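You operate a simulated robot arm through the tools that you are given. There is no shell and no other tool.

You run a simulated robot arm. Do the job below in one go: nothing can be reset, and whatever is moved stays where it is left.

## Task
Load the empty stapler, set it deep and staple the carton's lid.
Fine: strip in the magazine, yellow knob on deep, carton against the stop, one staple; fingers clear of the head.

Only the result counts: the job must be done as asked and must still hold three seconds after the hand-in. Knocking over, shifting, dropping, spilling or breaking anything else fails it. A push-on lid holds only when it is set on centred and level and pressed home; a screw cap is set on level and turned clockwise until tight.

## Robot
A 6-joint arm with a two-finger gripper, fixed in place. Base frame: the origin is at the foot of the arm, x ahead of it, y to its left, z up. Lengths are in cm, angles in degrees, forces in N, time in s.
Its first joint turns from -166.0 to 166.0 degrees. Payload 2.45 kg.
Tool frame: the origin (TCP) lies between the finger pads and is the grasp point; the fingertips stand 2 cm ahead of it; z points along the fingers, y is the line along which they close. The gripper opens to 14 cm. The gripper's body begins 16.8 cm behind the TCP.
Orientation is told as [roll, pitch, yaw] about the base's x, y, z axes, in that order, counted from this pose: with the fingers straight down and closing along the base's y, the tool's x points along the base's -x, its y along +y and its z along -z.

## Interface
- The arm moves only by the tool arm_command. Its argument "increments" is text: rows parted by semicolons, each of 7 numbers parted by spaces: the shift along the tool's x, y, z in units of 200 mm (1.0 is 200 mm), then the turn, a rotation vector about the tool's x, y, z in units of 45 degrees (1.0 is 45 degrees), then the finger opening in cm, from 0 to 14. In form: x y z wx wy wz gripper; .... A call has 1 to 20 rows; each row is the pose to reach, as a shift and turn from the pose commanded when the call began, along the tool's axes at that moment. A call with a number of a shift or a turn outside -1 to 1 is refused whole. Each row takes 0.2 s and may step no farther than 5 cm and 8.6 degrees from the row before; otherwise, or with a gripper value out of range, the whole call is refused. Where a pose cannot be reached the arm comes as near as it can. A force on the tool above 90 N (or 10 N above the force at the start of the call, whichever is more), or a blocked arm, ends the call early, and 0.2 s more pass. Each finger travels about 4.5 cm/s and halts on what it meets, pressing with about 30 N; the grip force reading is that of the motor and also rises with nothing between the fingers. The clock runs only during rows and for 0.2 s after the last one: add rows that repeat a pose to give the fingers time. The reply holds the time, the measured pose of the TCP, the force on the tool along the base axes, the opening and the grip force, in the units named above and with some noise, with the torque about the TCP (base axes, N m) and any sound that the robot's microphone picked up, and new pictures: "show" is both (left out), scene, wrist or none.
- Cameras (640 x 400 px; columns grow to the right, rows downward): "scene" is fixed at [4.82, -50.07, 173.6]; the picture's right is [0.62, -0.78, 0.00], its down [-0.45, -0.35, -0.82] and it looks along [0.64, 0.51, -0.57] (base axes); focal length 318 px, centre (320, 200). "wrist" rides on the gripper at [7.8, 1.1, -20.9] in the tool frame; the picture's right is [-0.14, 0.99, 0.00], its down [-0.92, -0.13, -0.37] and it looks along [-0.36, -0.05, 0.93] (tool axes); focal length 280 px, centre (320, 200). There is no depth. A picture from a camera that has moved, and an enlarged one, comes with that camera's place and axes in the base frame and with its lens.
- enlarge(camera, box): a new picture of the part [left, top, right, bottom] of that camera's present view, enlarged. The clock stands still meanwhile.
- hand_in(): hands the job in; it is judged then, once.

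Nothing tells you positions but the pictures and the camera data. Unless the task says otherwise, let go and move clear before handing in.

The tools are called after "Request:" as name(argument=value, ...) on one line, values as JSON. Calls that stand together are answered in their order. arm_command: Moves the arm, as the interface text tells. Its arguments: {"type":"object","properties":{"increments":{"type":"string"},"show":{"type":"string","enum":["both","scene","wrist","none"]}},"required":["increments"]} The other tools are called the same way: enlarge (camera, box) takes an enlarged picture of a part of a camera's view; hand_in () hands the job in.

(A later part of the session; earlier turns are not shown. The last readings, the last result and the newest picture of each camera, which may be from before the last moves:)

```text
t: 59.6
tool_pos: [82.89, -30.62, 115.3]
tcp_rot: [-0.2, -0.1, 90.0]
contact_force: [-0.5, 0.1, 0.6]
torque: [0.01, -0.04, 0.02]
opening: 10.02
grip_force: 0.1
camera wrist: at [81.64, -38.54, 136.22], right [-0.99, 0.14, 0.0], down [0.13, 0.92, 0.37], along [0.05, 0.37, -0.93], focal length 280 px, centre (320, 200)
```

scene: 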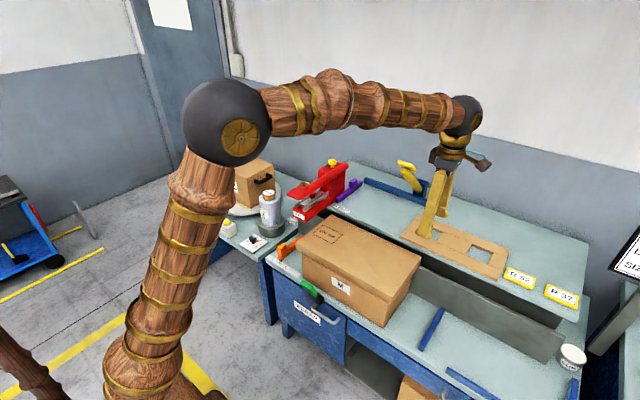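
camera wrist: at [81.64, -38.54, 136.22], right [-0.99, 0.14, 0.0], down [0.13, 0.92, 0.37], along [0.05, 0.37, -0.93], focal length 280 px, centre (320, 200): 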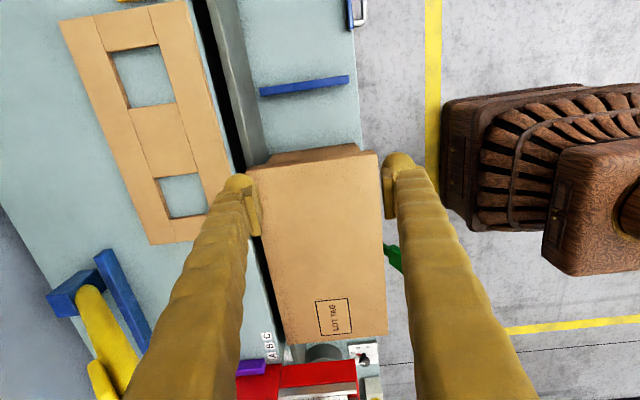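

Request:
enlarge(camera="wrist", box=[210, 60, 430, 200])

Request:
enlarge(camera="scene", box=[360, 240, 460, 350])

Request:
enlarge(camera="wrist", box=[220, 280, 420, 400])

```text
2.86 times, centred on (320, 130) of wrist
camera zoom: at [81.64, -38.54, 136.22], right [-0.99, 0.14, 0.0], down [0.13, 0.92, 0.37], along [0.05, 0.37, -0.93], focal length 801 px, centre (320, 400)
```

zoom: 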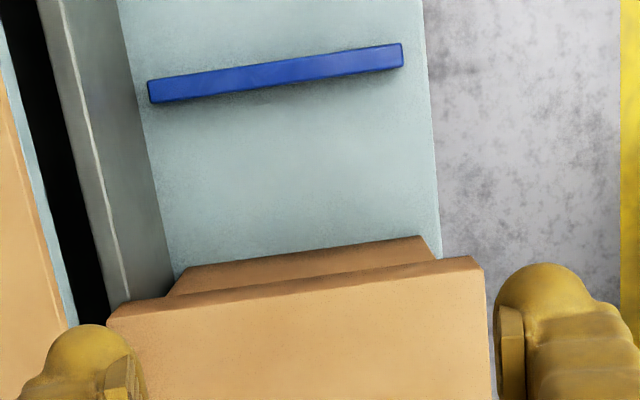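

```text
3.64 times, centred on (410, 295) of scene
camera zoom: at [4.82, -50.07, 173.6], right [0.62, -0.78, 0.0], down [-0.45, -0.35, -0.82], along [0.64, 0.51, -0.57], focal length 1155 px, centre (-7, -146)
```

zoom: 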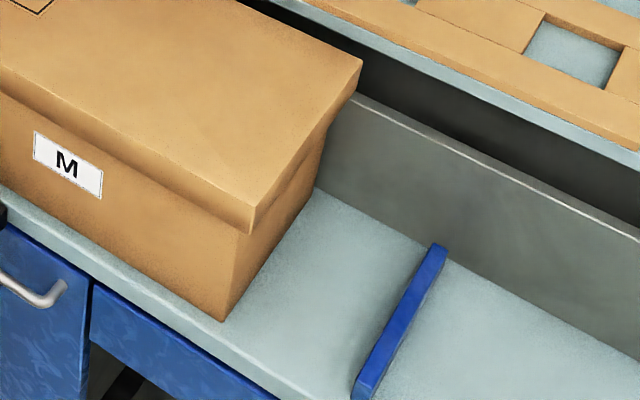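

```text
3.20 times, centred on (320, 340) of wrist
camera zoom: at [81.64, -38.54, 136.22], right [-0.99, 0.14, 0.0], down [0.13, 0.92, 0.37], along [0.05, 0.37, -0.93], focal length 897 px, centre (320, -248)
```

zoom: 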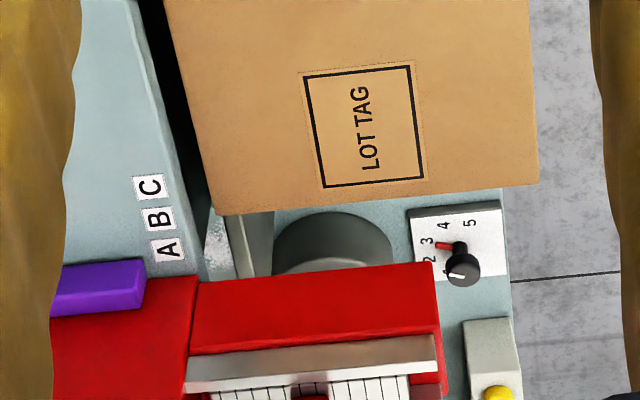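

The lid overhangs the box body by about 2.5 cm (lid end y≈−27.2, body end y≈−24.6, body x 74.5–95.5), so I'll tilt the tool 25° with the fingertips leading and push on the body, with the fingers spread along x to keep it straight.

Request:
arm_command(increments="0.043 -0.026 0.19 0 -0.139 0 10; 0.085 -0.053 0.38 0 -0.278 0 10; 0.128 -0.079 0.57 0 -0.417 0 10; 0.17 -0.105 0.765 0 -0.556 0 10", show="both")

```text
t: 60.6
tool_pos: [84.98, -33.96, 100.08]
tcp_rot: [-0.3, -25.2, 90.1]
contact_force: [0.3, 0.9, -0.6]
torque: [-0.06, -0.08, 0.0]
opening: 10.01
grip_force: 0.1
camera wrist: at [83.83, -49.94, 115.73], right [-0.99, 0.12, 0.06], down [0.13, 0.68, 0.73], along [0.05, 0.73, -0.69], focal length 280 px, centre (320, 200)
```

scene: 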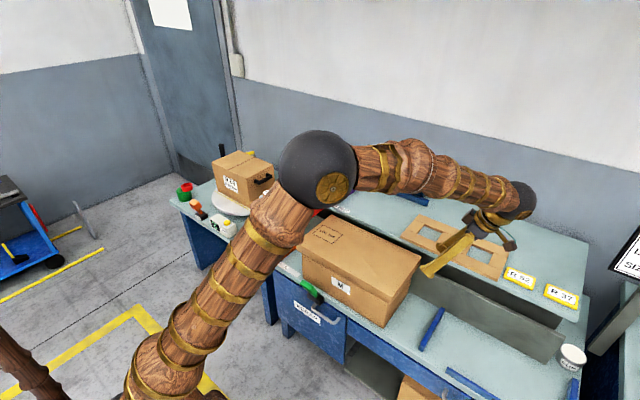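
wrist: 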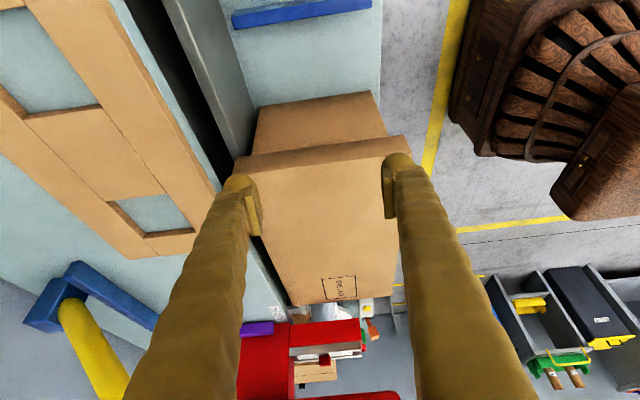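

Request:
arm_command(increments="0.092 0 0.196 0 0 0 10; 0.183 0 0.393 0 0 0 10; 0.275 0 0.589 0 0 0 10", show="both")

```text
t: 61.4
tool_pos: [84.9, -33.93, 86.9]
tcp_rot: [0.0, -25.1, 90.0]
contact_force: [0.2, 0.9, 0.2]
torque: [-0.04, -0.02, 0.02]
opening: 9.99
grip_force: 0.1
camera wrist: at [83.79, -50.0, 102.6], right [-0.99, 0.12, 0.06], down [0.13, 0.68, 0.72], along [0.05, 0.72, -0.69], focal length 280 px, centre (320, 200)
```

scene: 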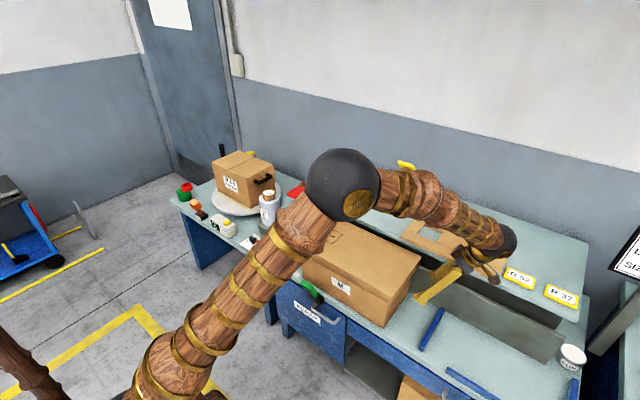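
wrist: 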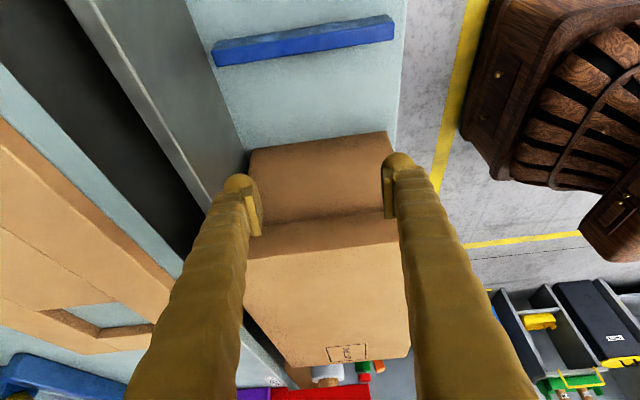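

Request:
arm_command(increments="0.09 0 0.19 0 0 0 10; 0.18 0 0.38 0 0 0 10; 0.268 0 0.575 0 0 0 10", show="both")

Request:
enlarge(camera="scene", box=[380, 210, 540, 340])

```text
t: 62.2
tool_pos: [84.95, -33.82, 74.32]
tcp_rot: [-0.1, -25.1, 90.1]
contact_force: [-0.7, -0.2, 0.4]
torque: [-0.02, -0.01, 0.03]
opening: 10.02
grip_force: 0.0
camera wrist: at [83.83, -49.84, 90.01], right [-0.99, 0.12, 0.06], down [0.13, 0.68, 0.72], along [0.05, 0.72, -0.69], focal length 280 px, centre (320, 200)
```

scene: 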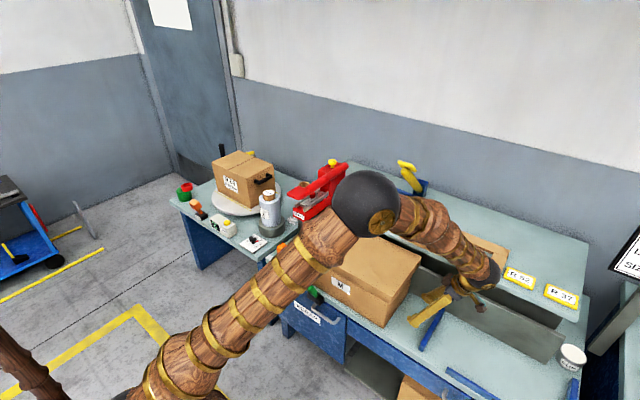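
wrist: 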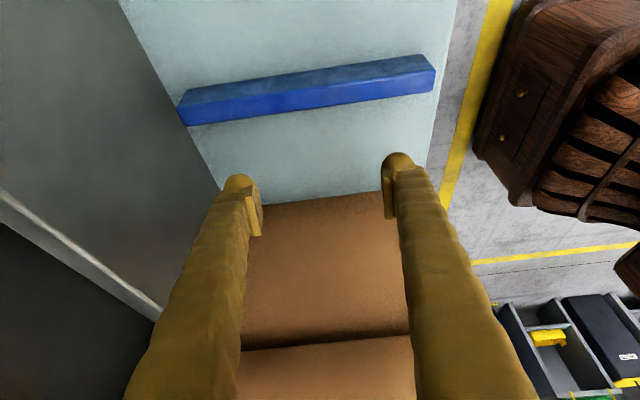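

```text
3.08 times, centred on (460, 275) of scene
camera zoom: at [4.82, -50.07, 173.6], right [0.62, -0.78, 0.0], down [-0.45, -0.35, -0.82], along [0.64, 0.51, -0.57], focal length 977 px, centre (-111, -31)
```

zoom: 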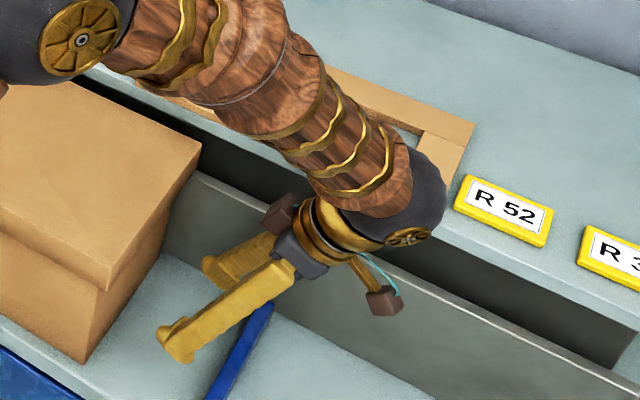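

The fingertips are behind the body end and clear of everything. I'll advance in +y to first contact.

Request:
arm_command(increments="-0.0679 0 0.0317 0 0 0 10; -0.1359 0 0.0635 0 0 0 10; -0.204 0 0.0952 0 0 0 10; -0.2492 0 0.1163 0 0 0 10; -0.294 0 0.1375 0 0 0 10; -0.317 0 0.148 0 0 0 10", show="wrist")

Request:
enlarge(camera="scene", box=[260, 180, 480, 340])

```text
t: 63.6
tool_pos: [85.03, -27.01, 74.24]
tcp_rot: [-0.1, -25.1, 90.0]
contact_force: [0.7, -8.7, 1.3]
torque: [0.08, -0.08, -0.05]
opening: 9.99
grip_force: 0.0
camera wrist: at [83.88, -42.97, 89.97], right [-0.99, 0.12, 0.06], down [0.13, 0.68, 0.72], along [0.05, 0.72, -0.69], focal length 280 px, centre (320, 200)
```

wrist: 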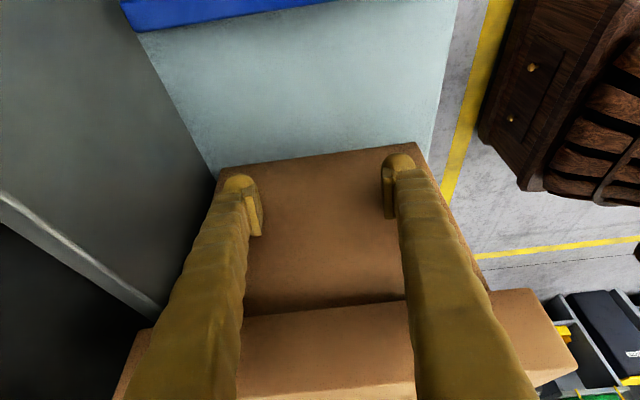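

```text
2.50 times, centred on (370, 260) of scene
camera zoom: at [4.82, -50.07, 173.6], right [0.62, -0.78, 0.0], down [-0.45, -0.35, -0.82], along [0.64, 0.51, -0.57], focal length 794 px, centre (195, 50)
```

zoom: 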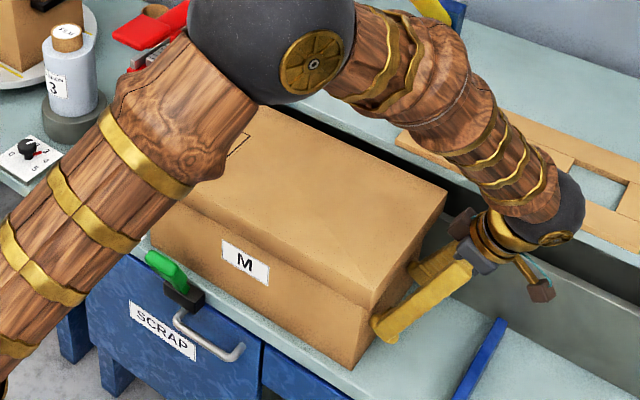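

Contact at about 9 N with the body end. I'll now push in 1 cm steps for 13 cm.

Request:
arm_command(increments="-0.0453 0 0.02115 0 0 0 10; -0.0906 0 0.0423 0 0 0 10; -0.1359 0 0.06345 0 0 0 10; -0.1812 0 0.0846 0 0 0 10; -0.2265 0 0.10575 0 0 0 10; -0.2718 0 0.1269 0 0 0 10; -0.3171 0 0.148 0 0 0 10; -0.3624 0 0.1692 0 0 0 10; -0.4077 0 0.1903 0 0 0 10; -0.453 0 0.2115 0 0 0 10; -0.4983 0 0.2326 0 0 0 10; -0.5436 0 0.2538 0 0 0 10; -0.5889 0 0.275 0 0 0 10", show="both")

Request:
enlarge(camera="scene", box=[260, 180, 430, 320])

```text
t: 66.4
tool_pos: [85.09, -13.98, 74.16]
tcp_rot: [0.0, -25.2, 89.9]
contact_force: [-0.5, -7.9, 1.9]
torque: [0.02, 0.09, 0.0]
opening: 10.03
grip_force: 0.3
camera wrist: at [83.86, -29.98, 89.92], right [-0.99, 0.12, 0.06], down [0.13, 0.68, 0.72], along [0.05, 0.73, -0.69], focal length 280 px, centre (320, 200)
```

scene: 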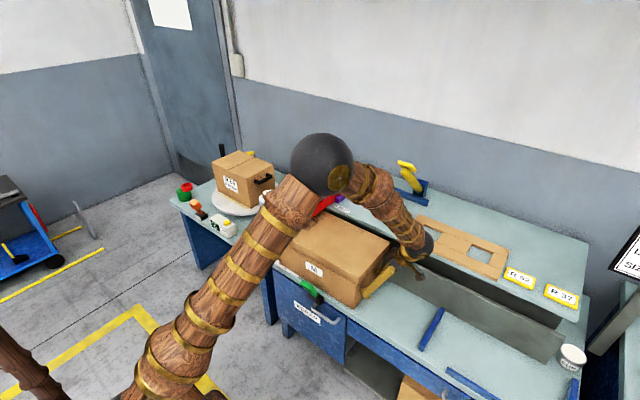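
wrist: 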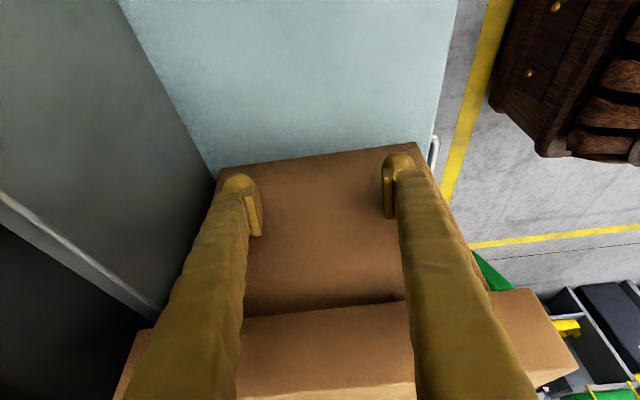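

```text
2.86 times, centred on (345, 250) of scene
camera zoom: at [4.82, -50.07, 173.6], right [0.62, -0.78, 0.0], down [-0.45, -0.35, -0.82], along [0.64, 0.51, -0.57], focal length 907 px, centre (249, 57)
```

zoom: 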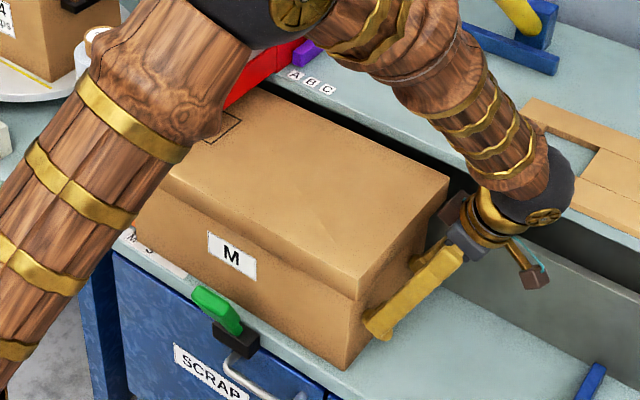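

Request:
arm_command(increments="-0.0272 0 0.0127 0 0 0 10; -0.0544 0 0.0254 0 0 0 10; -0.0815 0 0.0381 0 0 0 10; -0.1087 0 0.0508 0 0 0 10; -0.1359 0 0.0635 0 0 0 10", show="scene")

Request:
enlarge(camera="scene", box=[260, 220, 360, 290])

```text
t: 67.6
tool_pos: [84.97, -10.96, 74.33]
tcp_rot: [-0.2, -25.1, 90.0]
contact_force: [0.8, -12.4, 0.1]
torque: [0.0, -0.12, -0.09]
opening: 10.04
grip_force: 0.1
```

scene: 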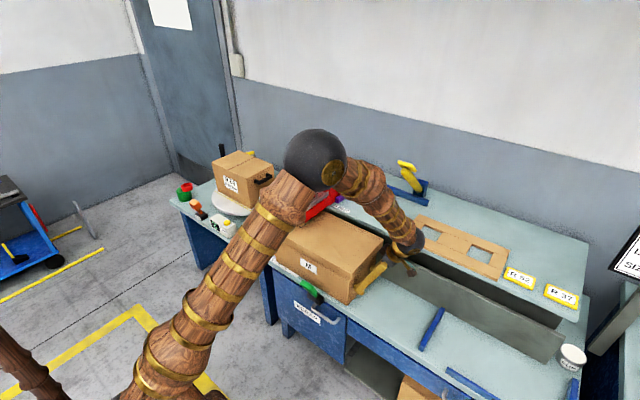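

```text
5.71 times, centred on (310, 255) of scene
camera zoom: at [4.82, -50.07, 173.6], right [0.62, -0.78, 0.0], down [-0.45, -0.35, -0.82], along [0.64, 0.51, -0.57], focal length 1815 px, centre (377, -114)
```

zoom: 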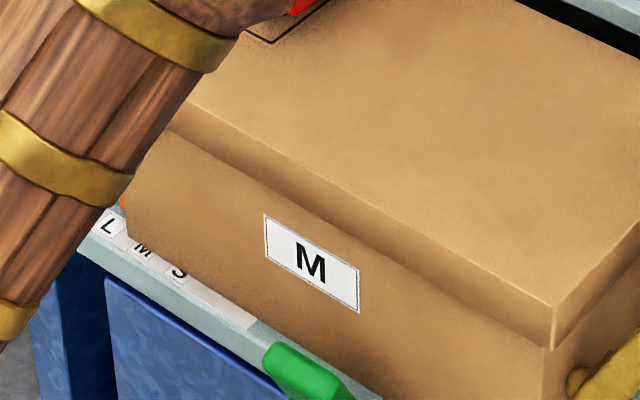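

Very near the stop now; small steps with force checks.

Request:
arm_command(increments="-0.0068 0 0.0032 0 0 0 10; -0.0136 0 0.0063 0 0 0 10; -0.0136 0 0.0063 0 0 0 10", show="none")

Request:
enlarge(camera="scene", box=[265, 235, 315, 270])

```text
t: 68.4
tool_pos: [84.93, -10.68, 74.24]
tcp_rot: [-0.2, -25.2, 90.0]
contact_force: [1.6, -18.9, 3.0]
torque: [0.08, -0.03, 0.01]
opening: 10.06
grip_force: 0.7
```

```text
11.43 times, centred on (290, 252) of scene
camera zoom: at [4.82, -50.07, 173.6], right [0.62, -0.78, 0.0], down [-0.45, -0.35, -0.82], along [0.64, 0.51, -0.57], focal length 3630 px, centre (663, -400)
```

zoom: 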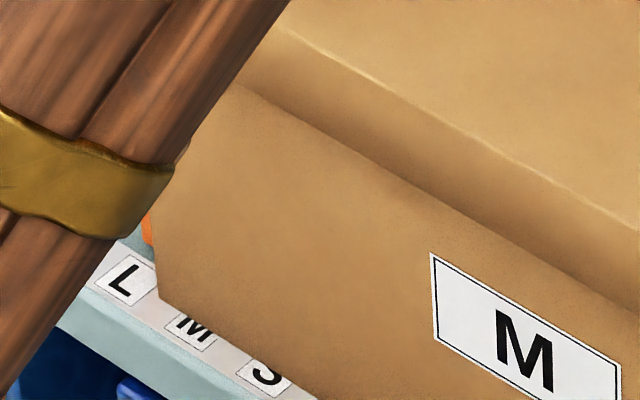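

Force is building (19 N), so I think it is at or near the stop. I'll back the fingers off and rise to see the contact.

Request:
arm_command(increments="0.0906 0 -0.0423 0 0 0 10; 0.2265 0 -0.1058 0 0 0 10; 0.3171 0 -0.148 0 0 0 10; 0.2171 0 -0.368 0 0 0 10; 0.1171 0 -0.588 0 0 0 10; 0.0171 0 -0.808 0 0 0 10; -0.0529 0 -0.968 0 0 0 10", show="scene")

Request:
enlarge(camera="scene", box=[260, 220, 340, 280])

```text
t: 70.0
tool_pos: [84.97, -18.05, 92.25]
tcp_rot: [-0.1, -25.0, 90.0]
contact_force: [-0.2, -0.5, 1.0]
torque: [-0.01, 0.04, 0.02]
opening: 10.03
grip_force: 0.1
```

scene: 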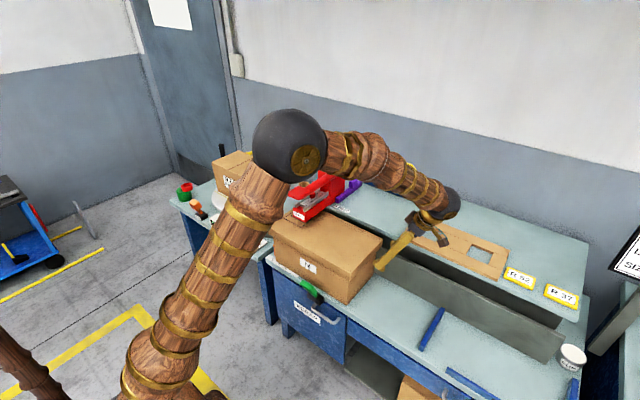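

```text
6.67 times, centred on (300, 250) of scene
camera zoom: at [4.82, -50.07, 173.6], right [0.62, -0.78, 0.0], down [-0.45, -0.35, -0.82], along [0.64, 0.51, -0.57], focal length 2117 px, centre (453, -133)
```

zoom: 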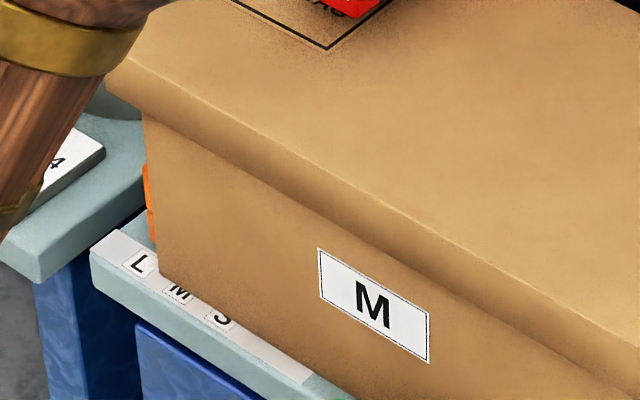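

Request:
arm_command(increments="-0.085 0.1 -0.181 0 0.111 0 10; -0.169 0.2 -0.362 0 0.222 0 10; -0.254 0.3 -0.543 0 0.333 0 10; -0.338 0.4 -0.724 0 0.444 0 10; -0.423 0.5 -0.906 0 0.556 0 10", show="none")

Request:
arm_command(increments="-0.083 0.067 -0.067 0 0 0.167 10; -0.167 0.133 -0.133 0 0 0.333 10; -0.25 0.2 -0.2 0 0 0.5 10; -0.333 0.267 -0.267 0 0 0.667 10; -0.417 0.333 -0.333 0 0 0.833 10; -0.5 0.4 -0.4 0 0 1.0 10", show="none")

Request:
arm_command(increments="-0.077 0.135 0 0 0 0.167 10; -0.153 0.271 0 0 0 0.333 10; -0.23 0.407 0 0 0 0.5 10; -0.307 0.542 0 0 0 0.667 12; -0.383 0.678 0 0 0 0.833 14; -0.46 0.813 0 0 0 1.0 14", show="none")

Request:
arm_command(increments="0.033 0.158 0.16 0 -0.167 0 14; 0.067 0.317 0.32 0 -0.333 0 14; 0.1 0.475 0.48 0 -0.5 0 14; 0.133 0.633 0.64 0 -0.667 0 14; 0.167 0.792 0.8 0 -0.833 0 14; 0.2 0.95 0.95 0 -1.0 0 14", show="both")

```text
t: 71.2
tool_pos: [74.94, -18.04, 112.02]
tcp_rot: [0.0, 0.0, 90.0]
contact_force: [0.7, 0.1, 0.3]
torque: [0.01, 0.02, -0.01]
opening: 9.99
grip_force: 0.0
```

```text
t: 72.6
tool_pos: [66.93, -8.04, 120.18]
tcp_rot: [0.0, -0.2, 44.8]
contact_force: [-0.7, -0.8, 0.1]
torque: [0.02, -0.03, 0.0]
opening: 9.99
grip_force: 0.1
```

```text
t: 74.0
tool_pos: [61.96, 10.04, 120.24]
tcp_rot: [0.1, -0.2, -0.2]
contact_force: [-0.3, -0.6, -0.4]
torque: [-0.02, -0.01, 0.01]
opening: 13.98
grip_force: 0.1
```

```text
t: 75.4
tool_pos: [57.57, 28.9, 100.85]
tcp_rot: [-1.0, -44.3, 1.2]
contact_force: [2.2, 1.2, 1.3]
torque: [-0.13, 0.4, -0.17]
opening: 13.99
grip_force: 0.0
camera wrist: at [37.34, 29.89, 110.5], right [0.09, 0.99, 0.08], down [0.4, -0.11, 0.91], along [0.91, -0.05, -0.41], focal length 280 px, centre (320, 200)
```

scene: 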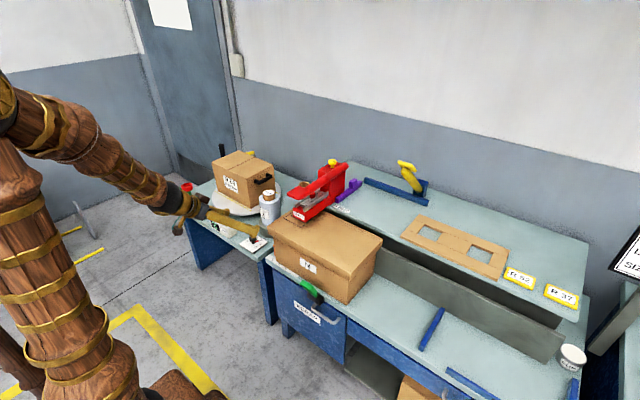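
wrist: 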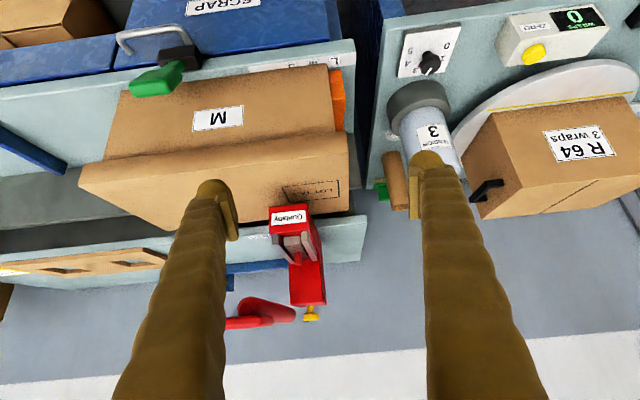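

Request:
enlarge(camera="wrist", box=[300, 40, 370, 140])

Request:
enlarge(camera="scene", box=[250, 180, 360, 280])

Request:
enlarge(camera="wrist", box=[220, 160, 370, 330])

```text
4.00 times, centred on (335, 90) of wrist
camera zoom: at [37.34, 29.89, 110.5], right [0.09, 0.99, 0.08], down [0.4, -0.11, 0.91], along [0.91, -0.05, -0.41], focal length 1122 px, centre (260, 640)
```

zoom: 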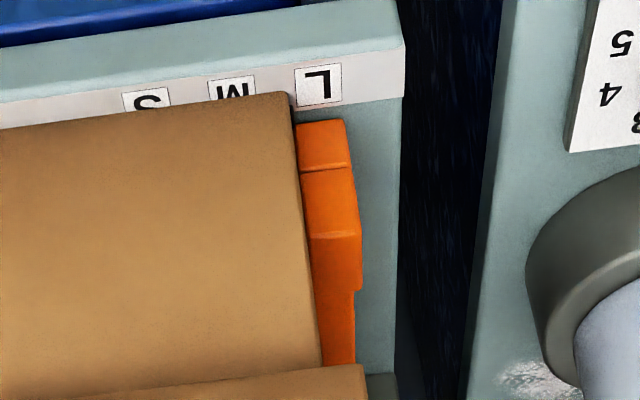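

```text
4.00 times, centred on (305, 230) of scene
camera zoom: at [4.82, -50.07, 173.6], right [0.62, -0.78, 0.0], down [-0.45, -0.35, -0.82], along [0.64, 0.51, -0.57], focal length 1270 px, centre (380, 80)
```

zoom: 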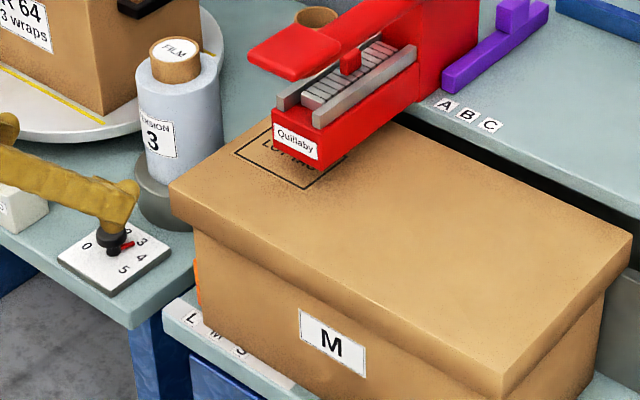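

```text
2.35 times, centred on (295, 245) of wrist
camera zoom: at [37.34, 29.89, 110.5], right [0.09, 0.99, 0.08], down [0.4, -0.11, 0.91], along [0.91, -0.05, -0.41], focal length 660 px, centre (379, 94)
```

zoom: 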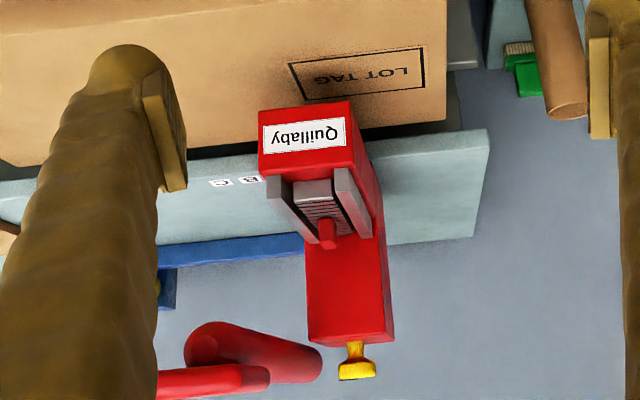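

Request:
enlarge(camera="scene", box=[250, 235, 310, 275])

Request:
enlarge(camera="wrist", box=[310, 50, 360, 90])

```text
10.00 times, centred on (280, 255) of scene
camera zoom: at [4.82, -50.07, 173.6], right [0.62, -0.78, 0.0], down [-0.45, -0.35, -0.82], along [0.64, 0.51, -0.57], focal length 3176 px, centre (720, -350)
```

zoom: 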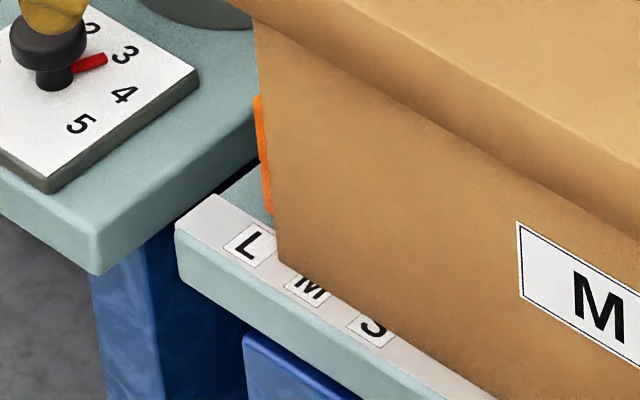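

```text
10.00 times, centred on (335, 70) of wrist
camera zoom: at [37.34, 29.89, 110.5], right [0.09, 0.99, 0.08], down [0.4, -0.11, 0.91], along [0.91, -0.05, -0.41], focal length 2804 px, centre (170, 1500)
```

zoom: 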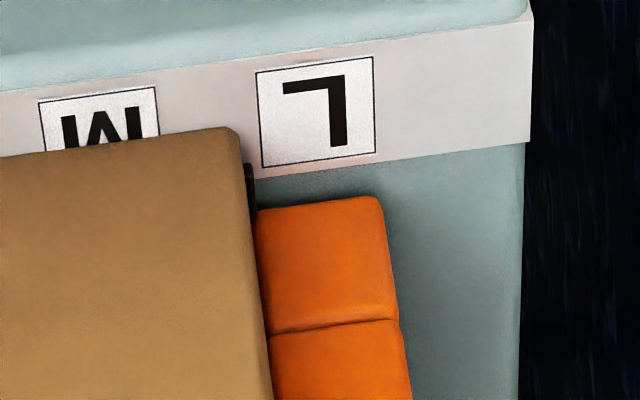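

Comparing with the L/M/S labels, the light orange stop appears to have slid about 2.3 cm past M while I pushed the carton. I'll go back to my earlier overhead viewpoint to measure that exactly before correcting it.

Request:
arm_command(increments="-0.136 -0.042 -0.018 0 0.167 0 14; -0.271 -0.083 -0.035 0 0.333 0 14; -0.407 -0.125 -0.053 0 0.5 0 14; -0.542 -0.167 -0.071 0 0.667 0 14; -0.678 -0.208 -0.088 0 0.833 0 14; -0.813 -0.25 -0.106 0 1.0 0 14", show="none")

```text
t: 76.8
tool_pos: [67.89, 24.03, 114.48]
tcp_rot: [0.1, 0.0, 0.0]
contact_force: [0.4, -0.8, -0.1]
torque: [0.03, -0.01, 0.01]
opening: 14.01
grip_force: 0.0
```

Request:
arm_command(increments="0 0 -0.2 0 0 0 14; 0 0 -0.4 0 0 0 14; 0 0 -0.5785 0 0 0 14; -0.2 -0.09 -0.5785 0 0 0 14; -0.4 -0.18 -0.5785 0 0 0 14; -0.5525 -0.2575 -0.5785 0 0 0 14", show="wrist")

Request:
enlarge(camera="wrist", box=[240, 60, 420, 190])

Request:
enlarge(camera="wrist", box=[330, 80, 400, 130])

```text
t: 78.2
tool_pos: [78.95, 18.81, 125.77]
tcp_rot: [0.2, -0.1, 0.0]
contact_force: [0.4, -0.3, 0.0]
torque: [0.0, -0.02, 0.01]
opening: 14.0
grip_force: 0.1
camera wrist: at [71.09, 19.8, 146.82], right [0.14, 0.99, 0.0], down [0.92, -0.13, 0.37], along [0.37, -0.05, -0.93], focal length 280 px, centre (320, 200)
```

wrist: 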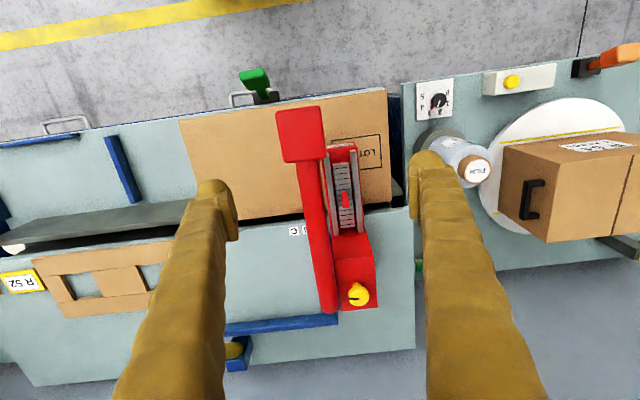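

```text
3.08 times, centred on (330, 125) of wrist
camera zoom: at [71.09, 19.8, 146.82], right [0.14, 0.99, 0.0], down [0.92, -0.13, 0.37], along [0.37, -0.05, -0.93], focal length 863 px, centre (289, 431)
```

zoom: 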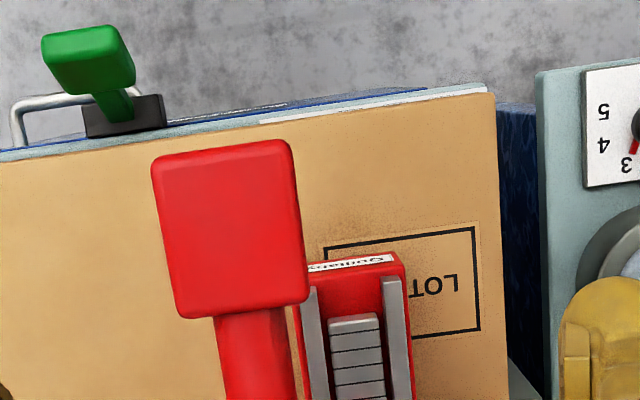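

```text
8.00 times, centred on (365, 105) of wrist
camera zoom: at [71.09, 19.8, 146.82], right [0.14, 0.99, 0.0], down [0.92, -0.13, 0.37], along [0.37, -0.05, -0.93], focal length 2243 px, centre (-40, 960)
```

zoom: 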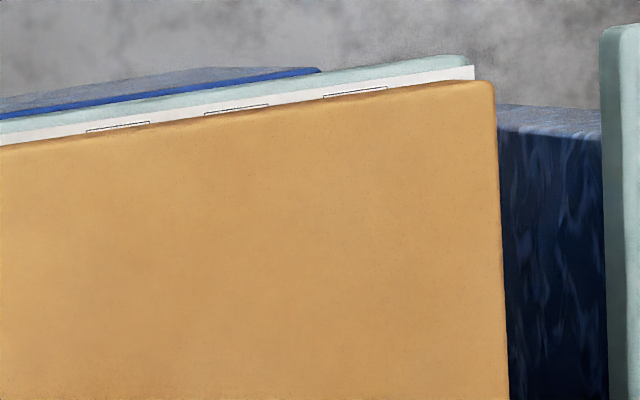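

The lid hides the stop from above, but the numbers agree: the stop slid about 2.15 cm past M, with the carton flush against it. I can correct both at once by pushing the stop (and the carton with it) gently back in −y from its far side. I'll bring the tool round to that side.

Request:
arm_command(increments="-0.017 0.117 0.025 0 0 0.167 12; -0.033 0.233 0.05 0 0 0.333 10; -0.05 0.35 0.075 0 0 0.5 8; -0.067 0.467 0.1 0 0 0.667 6; -0.083 0.583 0.125 0 0 0.833 6; -0.1 0.7 0.15 0 0 1.0 6", show="none")

Request:
arm_command(increments="0.032 0.044 0.083 0 0 0.167 6; 0.065 0.088 0.167 0 0 0.333 6; 0.097 0.133 0.25 0 0 0.5 6; 0.129 0.177 0.333 0 0 0.667 6; 0.162 0.221 0.417 0 0 0.833 6; 0.194 0.265 0.5 0 0 1.0 6", show="none")

Request:
arm_command(increments="0 0 0.2 0 -0.044 0 6; 0 0 0.4 0 -0.089 0 6; 0 0 0.6 0 -0.133 0 6; 0 0 0.8 0 -0.178 0 6; 0 0 1.0 0 -0.222 0 6", show="both")

```text
t: 79.6
tool_pos: [81.04, 32.99, 122.7]
tcp_rot: [0.2, 0.0, -45.1]
contact_force: [-0.3, -0.8, 0.9]
torque: [0.02, 0.0, 0.01]
opening: 6.01
grip_force: 0.1
```

```text
t: 81.0
tool_pos: [82.0, 39.32, 112.81]
tcp_rot: [0.1, 0.1, -90.0]
contact_force: [0.6, 0.3, 0.1]
torque: [-0.01, -0.01, 0.0]
opening: 6.0
grip_force: 0.0
```

```text
t: 82.2
tool_pos: [82.13, 39.45, 92.89]
tcp_rot: [0.1, -9.9, -90.0]
contact_force: [0.0, -0.1, 0.4]
torque: [0.04, 0.01, -0.02]
opening: 6.02
grip_force: 0.0
camera wrist: at [83.02, 50.7, 112.26], right [0.99, -0.14, 0.03], down [-0.13, -0.84, 0.52], along [-0.05, -0.52, -0.85], focal length 280 px, centre (320, 200)
```

scene: 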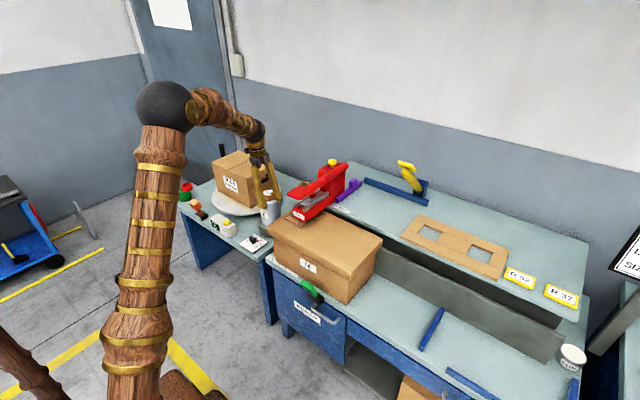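
wrist: 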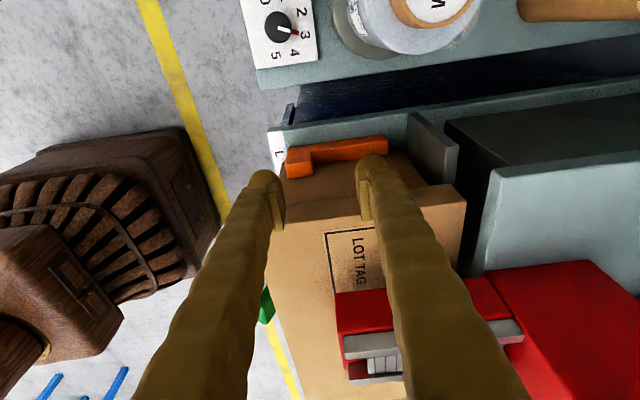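

Request:
enlarge(camera="wrist", box=[255, 110, 415, 230])

Request:
enlarge(camera="wrist", box=[260, 115, 340, 185])

```text
3.33 times, centred on (335, 170) of wrist
camera zoom: at [83.02, 50.7, 112.26], right [0.99, -0.14, 0.03], down [-0.13, -0.84, 0.52], along [-0.05, -0.52, -0.85], focal length 935 px, centre (270, 300)
```

zoom: 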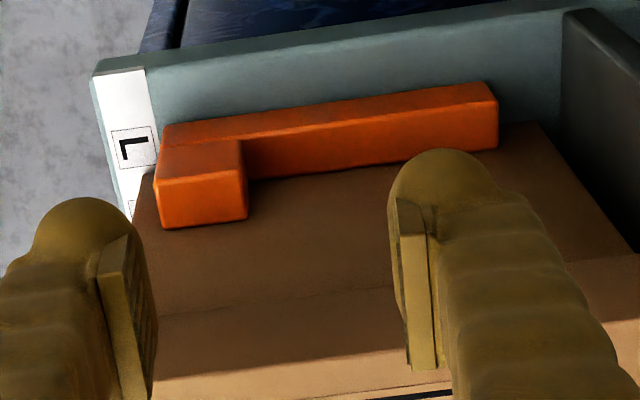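

```text
5.71 times, centred on (300, 150) of wrist
camera zoom: at [83.02, 50.7, 112.26], right [0.99, -0.14, 0.03], down [-0.13, -0.84, 0.52], along [-0.05, -0.52, -0.85], focal length 1602 px, centre (434, 486)
```

zoom: 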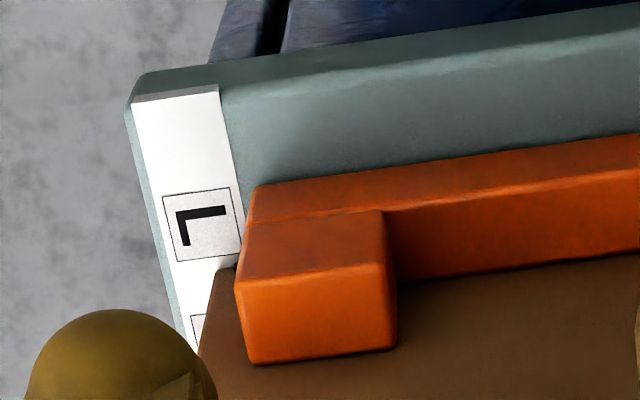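

Request:
arm_command(increments="0.037 0 0.209 0 0 0 6; 0.074 0 0.418 0 0 0 6; 0.111 0 0.628 0 0 0 6; 0.148 0 0.837 0 0 0 6", show="both")

Request:
enlarge(camera="wrist", box=[240, 60, 420, 220])

Request:
enlarge(camera="scene", box=[230, 150, 320, 270])

```text
t: 83.2
tool_pos: [82.21, 39.53, 75.92]
tcp_rot: [0.2, -9.9, -90.0]
contact_force: [-0.2, 0.2, 0.1]
torque: [0.01, -0.01, 0.0]
opening: 6.03
grip_force: 0.0
camera wrist: at [83.05, 50.79, 95.27], right [0.99, -0.14, 0.03], down [-0.13, -0.84, 0.52], along [-0.05, -0.52, -0.85], focal length 280 px, centre (320, 200)
```

scene: 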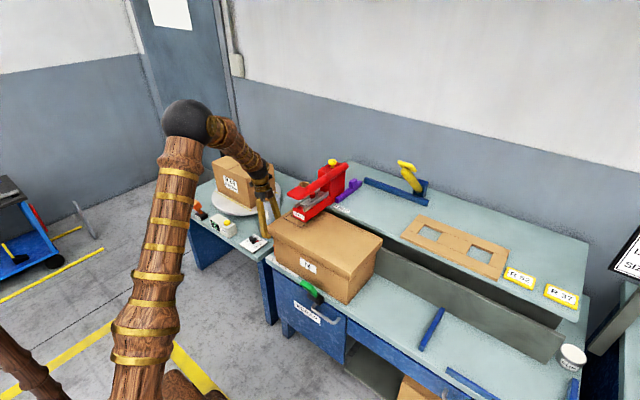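
wrist: 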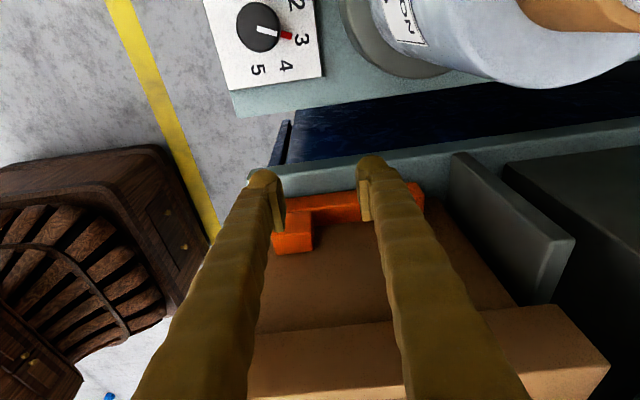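

```text
2.50 times, centred on (330, 140) of wrist
camera zoom: at [83.05, 50.79, 95.27], right [0.99, -0.14, 0.03], down [-0.13, -0.84, 0.52], along [-0.05, -0.52, -0.85], focal length 701 px, centre (295, 350)
```

zoom: 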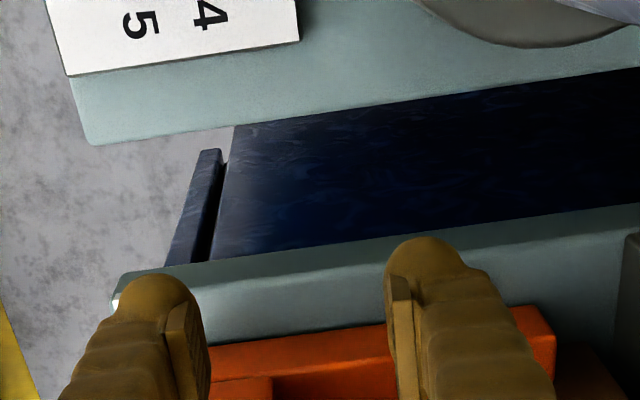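

```text
3.33 times, centred on (275, 210) of scene
camera zoom: at [4.82, -50.07, 173.6], right [0.62, -0.78, 0.0], down [-0.45, -0.35, -0.82], along [0.64, 0.51, -0.57], focal length 1059 px, centre (470, 167)
```

zoom: 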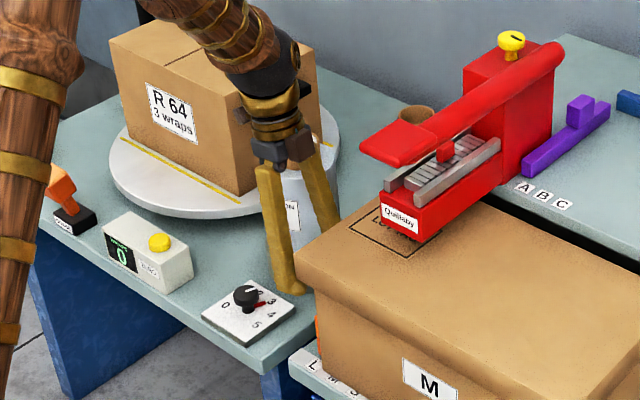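

Request:
arm_command(increments="0.018 0 0.1 0 0 0 6; 0.035 0 0.2 0 0 0 6; 0.05 0 0.28 0 0 0 6; 0.0565 0 0.32 0 0 0 6", show="wrist")

Request:
enlarge(camera="wrist", box=[240, 60, 420, 260])

```text
t: 84.2
tool_pos: [82.13, 39.46, 69.33]
tcp_rot: [0.1, -9.9, -90.0]
contact_force: [-0.4, 0.5, -0.3]
torque: [-0.01, 0.0, 0.03]
opening: 6.01
grip_force: 0.0
camera wrist: at [83.1, 50.69, 88.66], right [0.99, -0.14, 0.02], down [-0.13, -0.84, 0.52], along [-0.05, -0.52, -0.85], focal length 280 px, centre (320, 200)
```

wrist: 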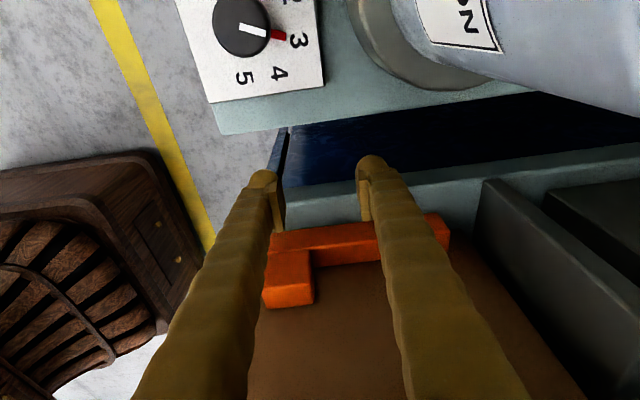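

```text
2.00 times, centred on (330, 160) of wrist
camera zoom: at [83.1, 50.69, 88.66], right [0.99, -0.14, 0.02], down [-0.13, -0.84, 0.52], along [-0.05, -0.52, -0.85], focal length 561 px, centre (300, 280)
```

zoom: 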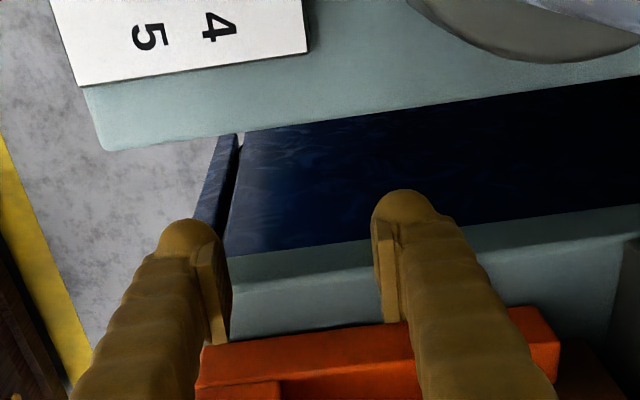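

Request:
arm_command(increments="-0.0493 0 0.0087 0 0 0 6; -0.0986 0 0.0174 0 0 0 6; -0.1183 0 0.0209 0 0 0 6", show="none")

Request:
enlarge(camera="wrist", box=[240, 100, 440, 300])

```text
t: 85.0
tool_pos: [82.04, 37.1, 69.43]
tcp_rot: [0.2, -9.9, -90.0]
contact_force: [-0.3, -0.1, -0.4]
torque: [0.01, 0.0, 0.01]
opening: 6.0
grip_force: 0.1
```

```text
2.00 times, centred on (340, 200) of wrist
camera zoom: at [83.05, 48.31, 88.73], right [0.99, -0.14, 0.03], down [-0.13, -0.84, 0.52], along [-0.05, -0.52, -0.85], focal length 561 px, centre (280, 200)
```

zoom: 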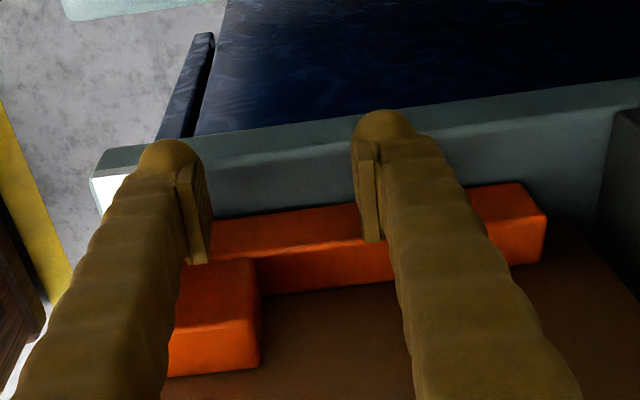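

Request:
arm_command(increments="-0.0123 0 0.0022 0 0 0 6; -0.0246 0 0.0043 0 0 0 6; -0.037 0 0.0065 0 0 0 6", show="none")

```text
t: 85.8
tool_pos: [82.03, 36.44, 69.33]
tcp_rot: [0.1, -9.9, -90.0]
contact_force: [-1.1, 9.6, -0.4]
torque: [0.05, 0.04, -0.04]
opening: 5.99
grip_force: 0.1
```

Touching the stop's far face (about 10 N). I'll push it back 1.8 cm in small steps, then check against the M mark.

Request:
arm_command(increments="-0.0123 0 0.0022 0 0 0 6; -0.0246 0 0.0043 0 0 0 6; -0.037 0 0.0065 0 0 0 6; -0.0493 0 0.0087 0 0 0 6; -0.0616 0 0.0109 0 0 0 6; -0.0739 0 0.013 0 0 0 6; -0.0863 0 0.0152 0 0 0 6", show="wrist")

Request:
enlarge(camera="wrist", box=[240, 100, 440, 300])

Request:
enlarge(camera="scene", box=[250, 225, 310, 275])

```text
t: 87.4
tool_pos: [82.0, 34.52, 69.34]
tcp_rot: [0.1, -10.0, -90.0]
contact_force: [2.0, 15.2, 2.8]
torque: [0.03, -0.04, 0.03]
opening: 6.01
grip_force: 0.1
camera wrist: at [83.08, 45.77, 88.71], right [0.99, -0.14, 0.03], down [-0.13, -0.84, 0.52], along [-0.05, -0.52, -0.85], focal length 280 px, centre (320, 200)
```

wrist: 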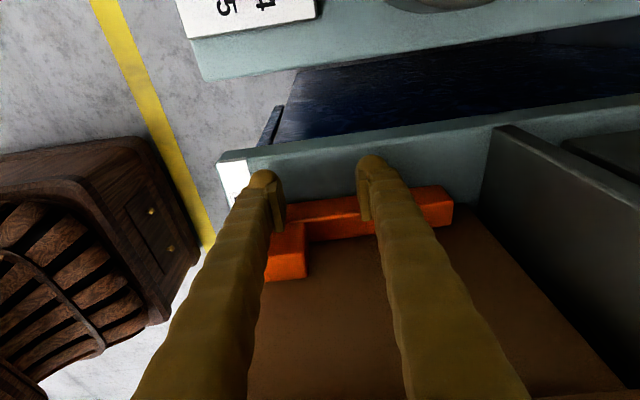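

```text
2.00 times, centred on (340, 200) of wrist
camera zoom: at [83.08, 45.77, 88.71], right [0.99, -0.14, 0.03], down [-0.13, -0.84, 0.52], along [-0.05, -0.52, -0.85], focal length 561 px, centre (280, 200)
```

zoom: 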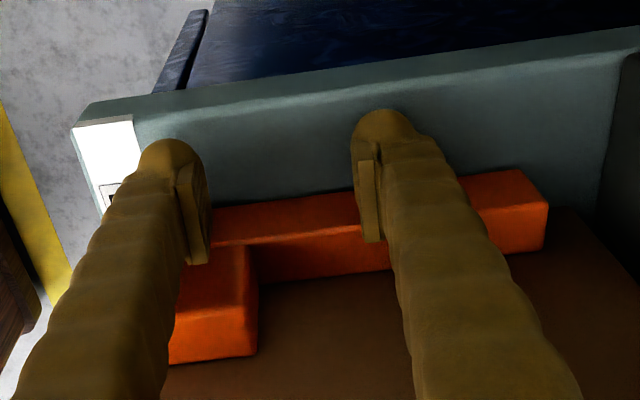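

```text
8.00 times, centred on (280, 250) of scene
camera zoom: at [4.82, -50.07, 173.6], right [0.62, -0.78, 0.0], down [-0.45, -0.35, -0.82], along [0.64, 0.51, -0.57], focal length 2541 px, centre (640, -200)
```

zoom: 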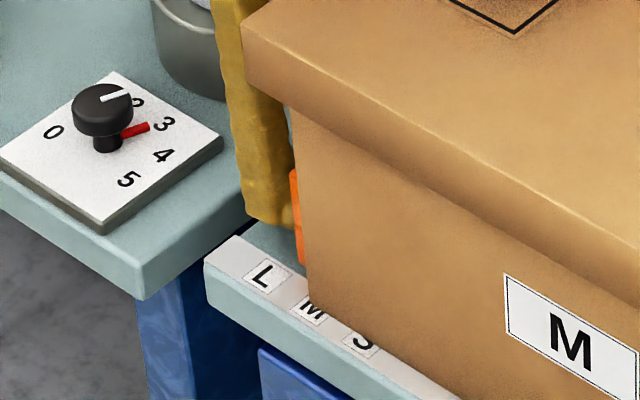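

Request:
arm_command(increments="-0.0074 0 0.0013 0 0 0 6; -0.0148 0 0.0026 0 0 0 6; -0.0148 0 0.0026 0 0 0 6", show="none")

Request:
enlarge(camera="scene", box=[260, 235, 300, 265])

```text
t: 88.2
tool_pos: [82.1, 34.24, 69.45]
tcp_rot: [0.1, -10.0, -90.1]
contact_force: [4.9, 16.3, 2.3]
torque: [0.09, -0.08, 0.13]
opening: 6.01
grip_force: 0.1
```

```text
13.33 times, centred on (280, 250) of scene
camera zoom: at [4.82, -50.07, 173.6], right [0.62, -0.78, 0.0], down [-0.45, -0.35, -0.82], along [0.64, 0.51, -0.57], focal length 4234 px, centre (853, -467)
```

zoom: 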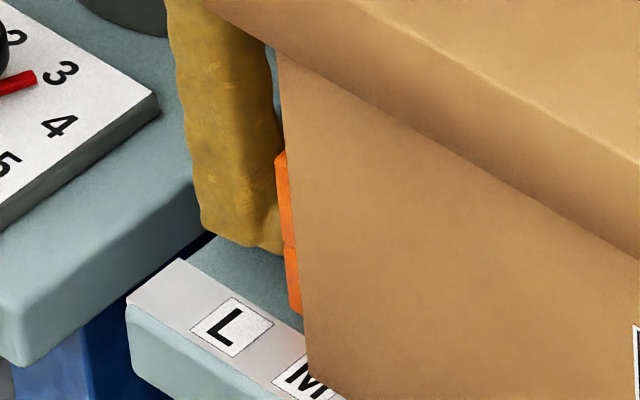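

Request:
arm_command(increments="0.05 0 -0.0087 0 0 0 6; 0.148 0 -0.026 0 0 0 6; 0.08 0 -0.2 0 0 0 6; 0.03 0 -0.4 0 0 0 6; -0.01 0 -0.63 0 0 0 6; -0.05 0 -0.86 0 0 0 6; -0.075 0 -1.0 0 0 0 6", show="none")

```text
t: 89.8
tool_pos: [82.01, 36.18, 89.25]
tcp_rot: [0.2, -9.9, -90.0]
contact_force: [0.5, -0.1, -0.6]
torque: [-0.01, -0.01, -0.02]
opening: 6.03
grip_force: 0.0
```

Request:
arm_command(increments="0.01 -0.13 -0.137 0 0.074 0 6; 0.019 -0.267 -0.273 0 0.148 0 6; 0.029 -0.4 -0.41 0 0.222 0 6", show="none")

Request:
arm_command(increments="0 -0.05 0 0 0 -0.167 8; 0 -0.1 0 0 0 -0.333 10; 0 -0.15 0 0 0 -0.5 12; 0 -0.2 0 0 0 -0.667 12; 0 -0.25 0 0 0 -0.833 12; 0 -0.3 0 0 0 -1.0 12", show="wrist")

```text
t: 90.6
tool_pos: [74.01, 38.28, 97.24]
tcp_rot: [0.1, 0.0, -89.9]
contact_force: [-0.2, 0.3, -0.1]
torque: [-0.04, -0.03, -0.01]
opening: 6.01
grip_force: 0.0
```

```text
t: 92.0
tool_pos: [68.07, 38.07, 97.37]
tcp_rot: [0.1, 0.1, -45.0]
contact_force: [0.4, -0.4, 0.1]
torque: [0.0, 0.03, -0.01]
opening: 11.97
grip_force: 0.1
camera wrist: at [63.2, 44.38, 118.3], right [0.8, 0.6, 0.0], down [0.56, -0.74, 0.37], along [0.22, -0.29, -0.93], focal length 280 px, centre (320, 200)
```

wrist: 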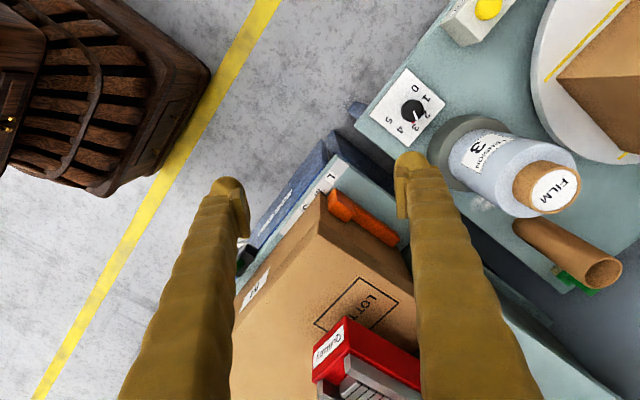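

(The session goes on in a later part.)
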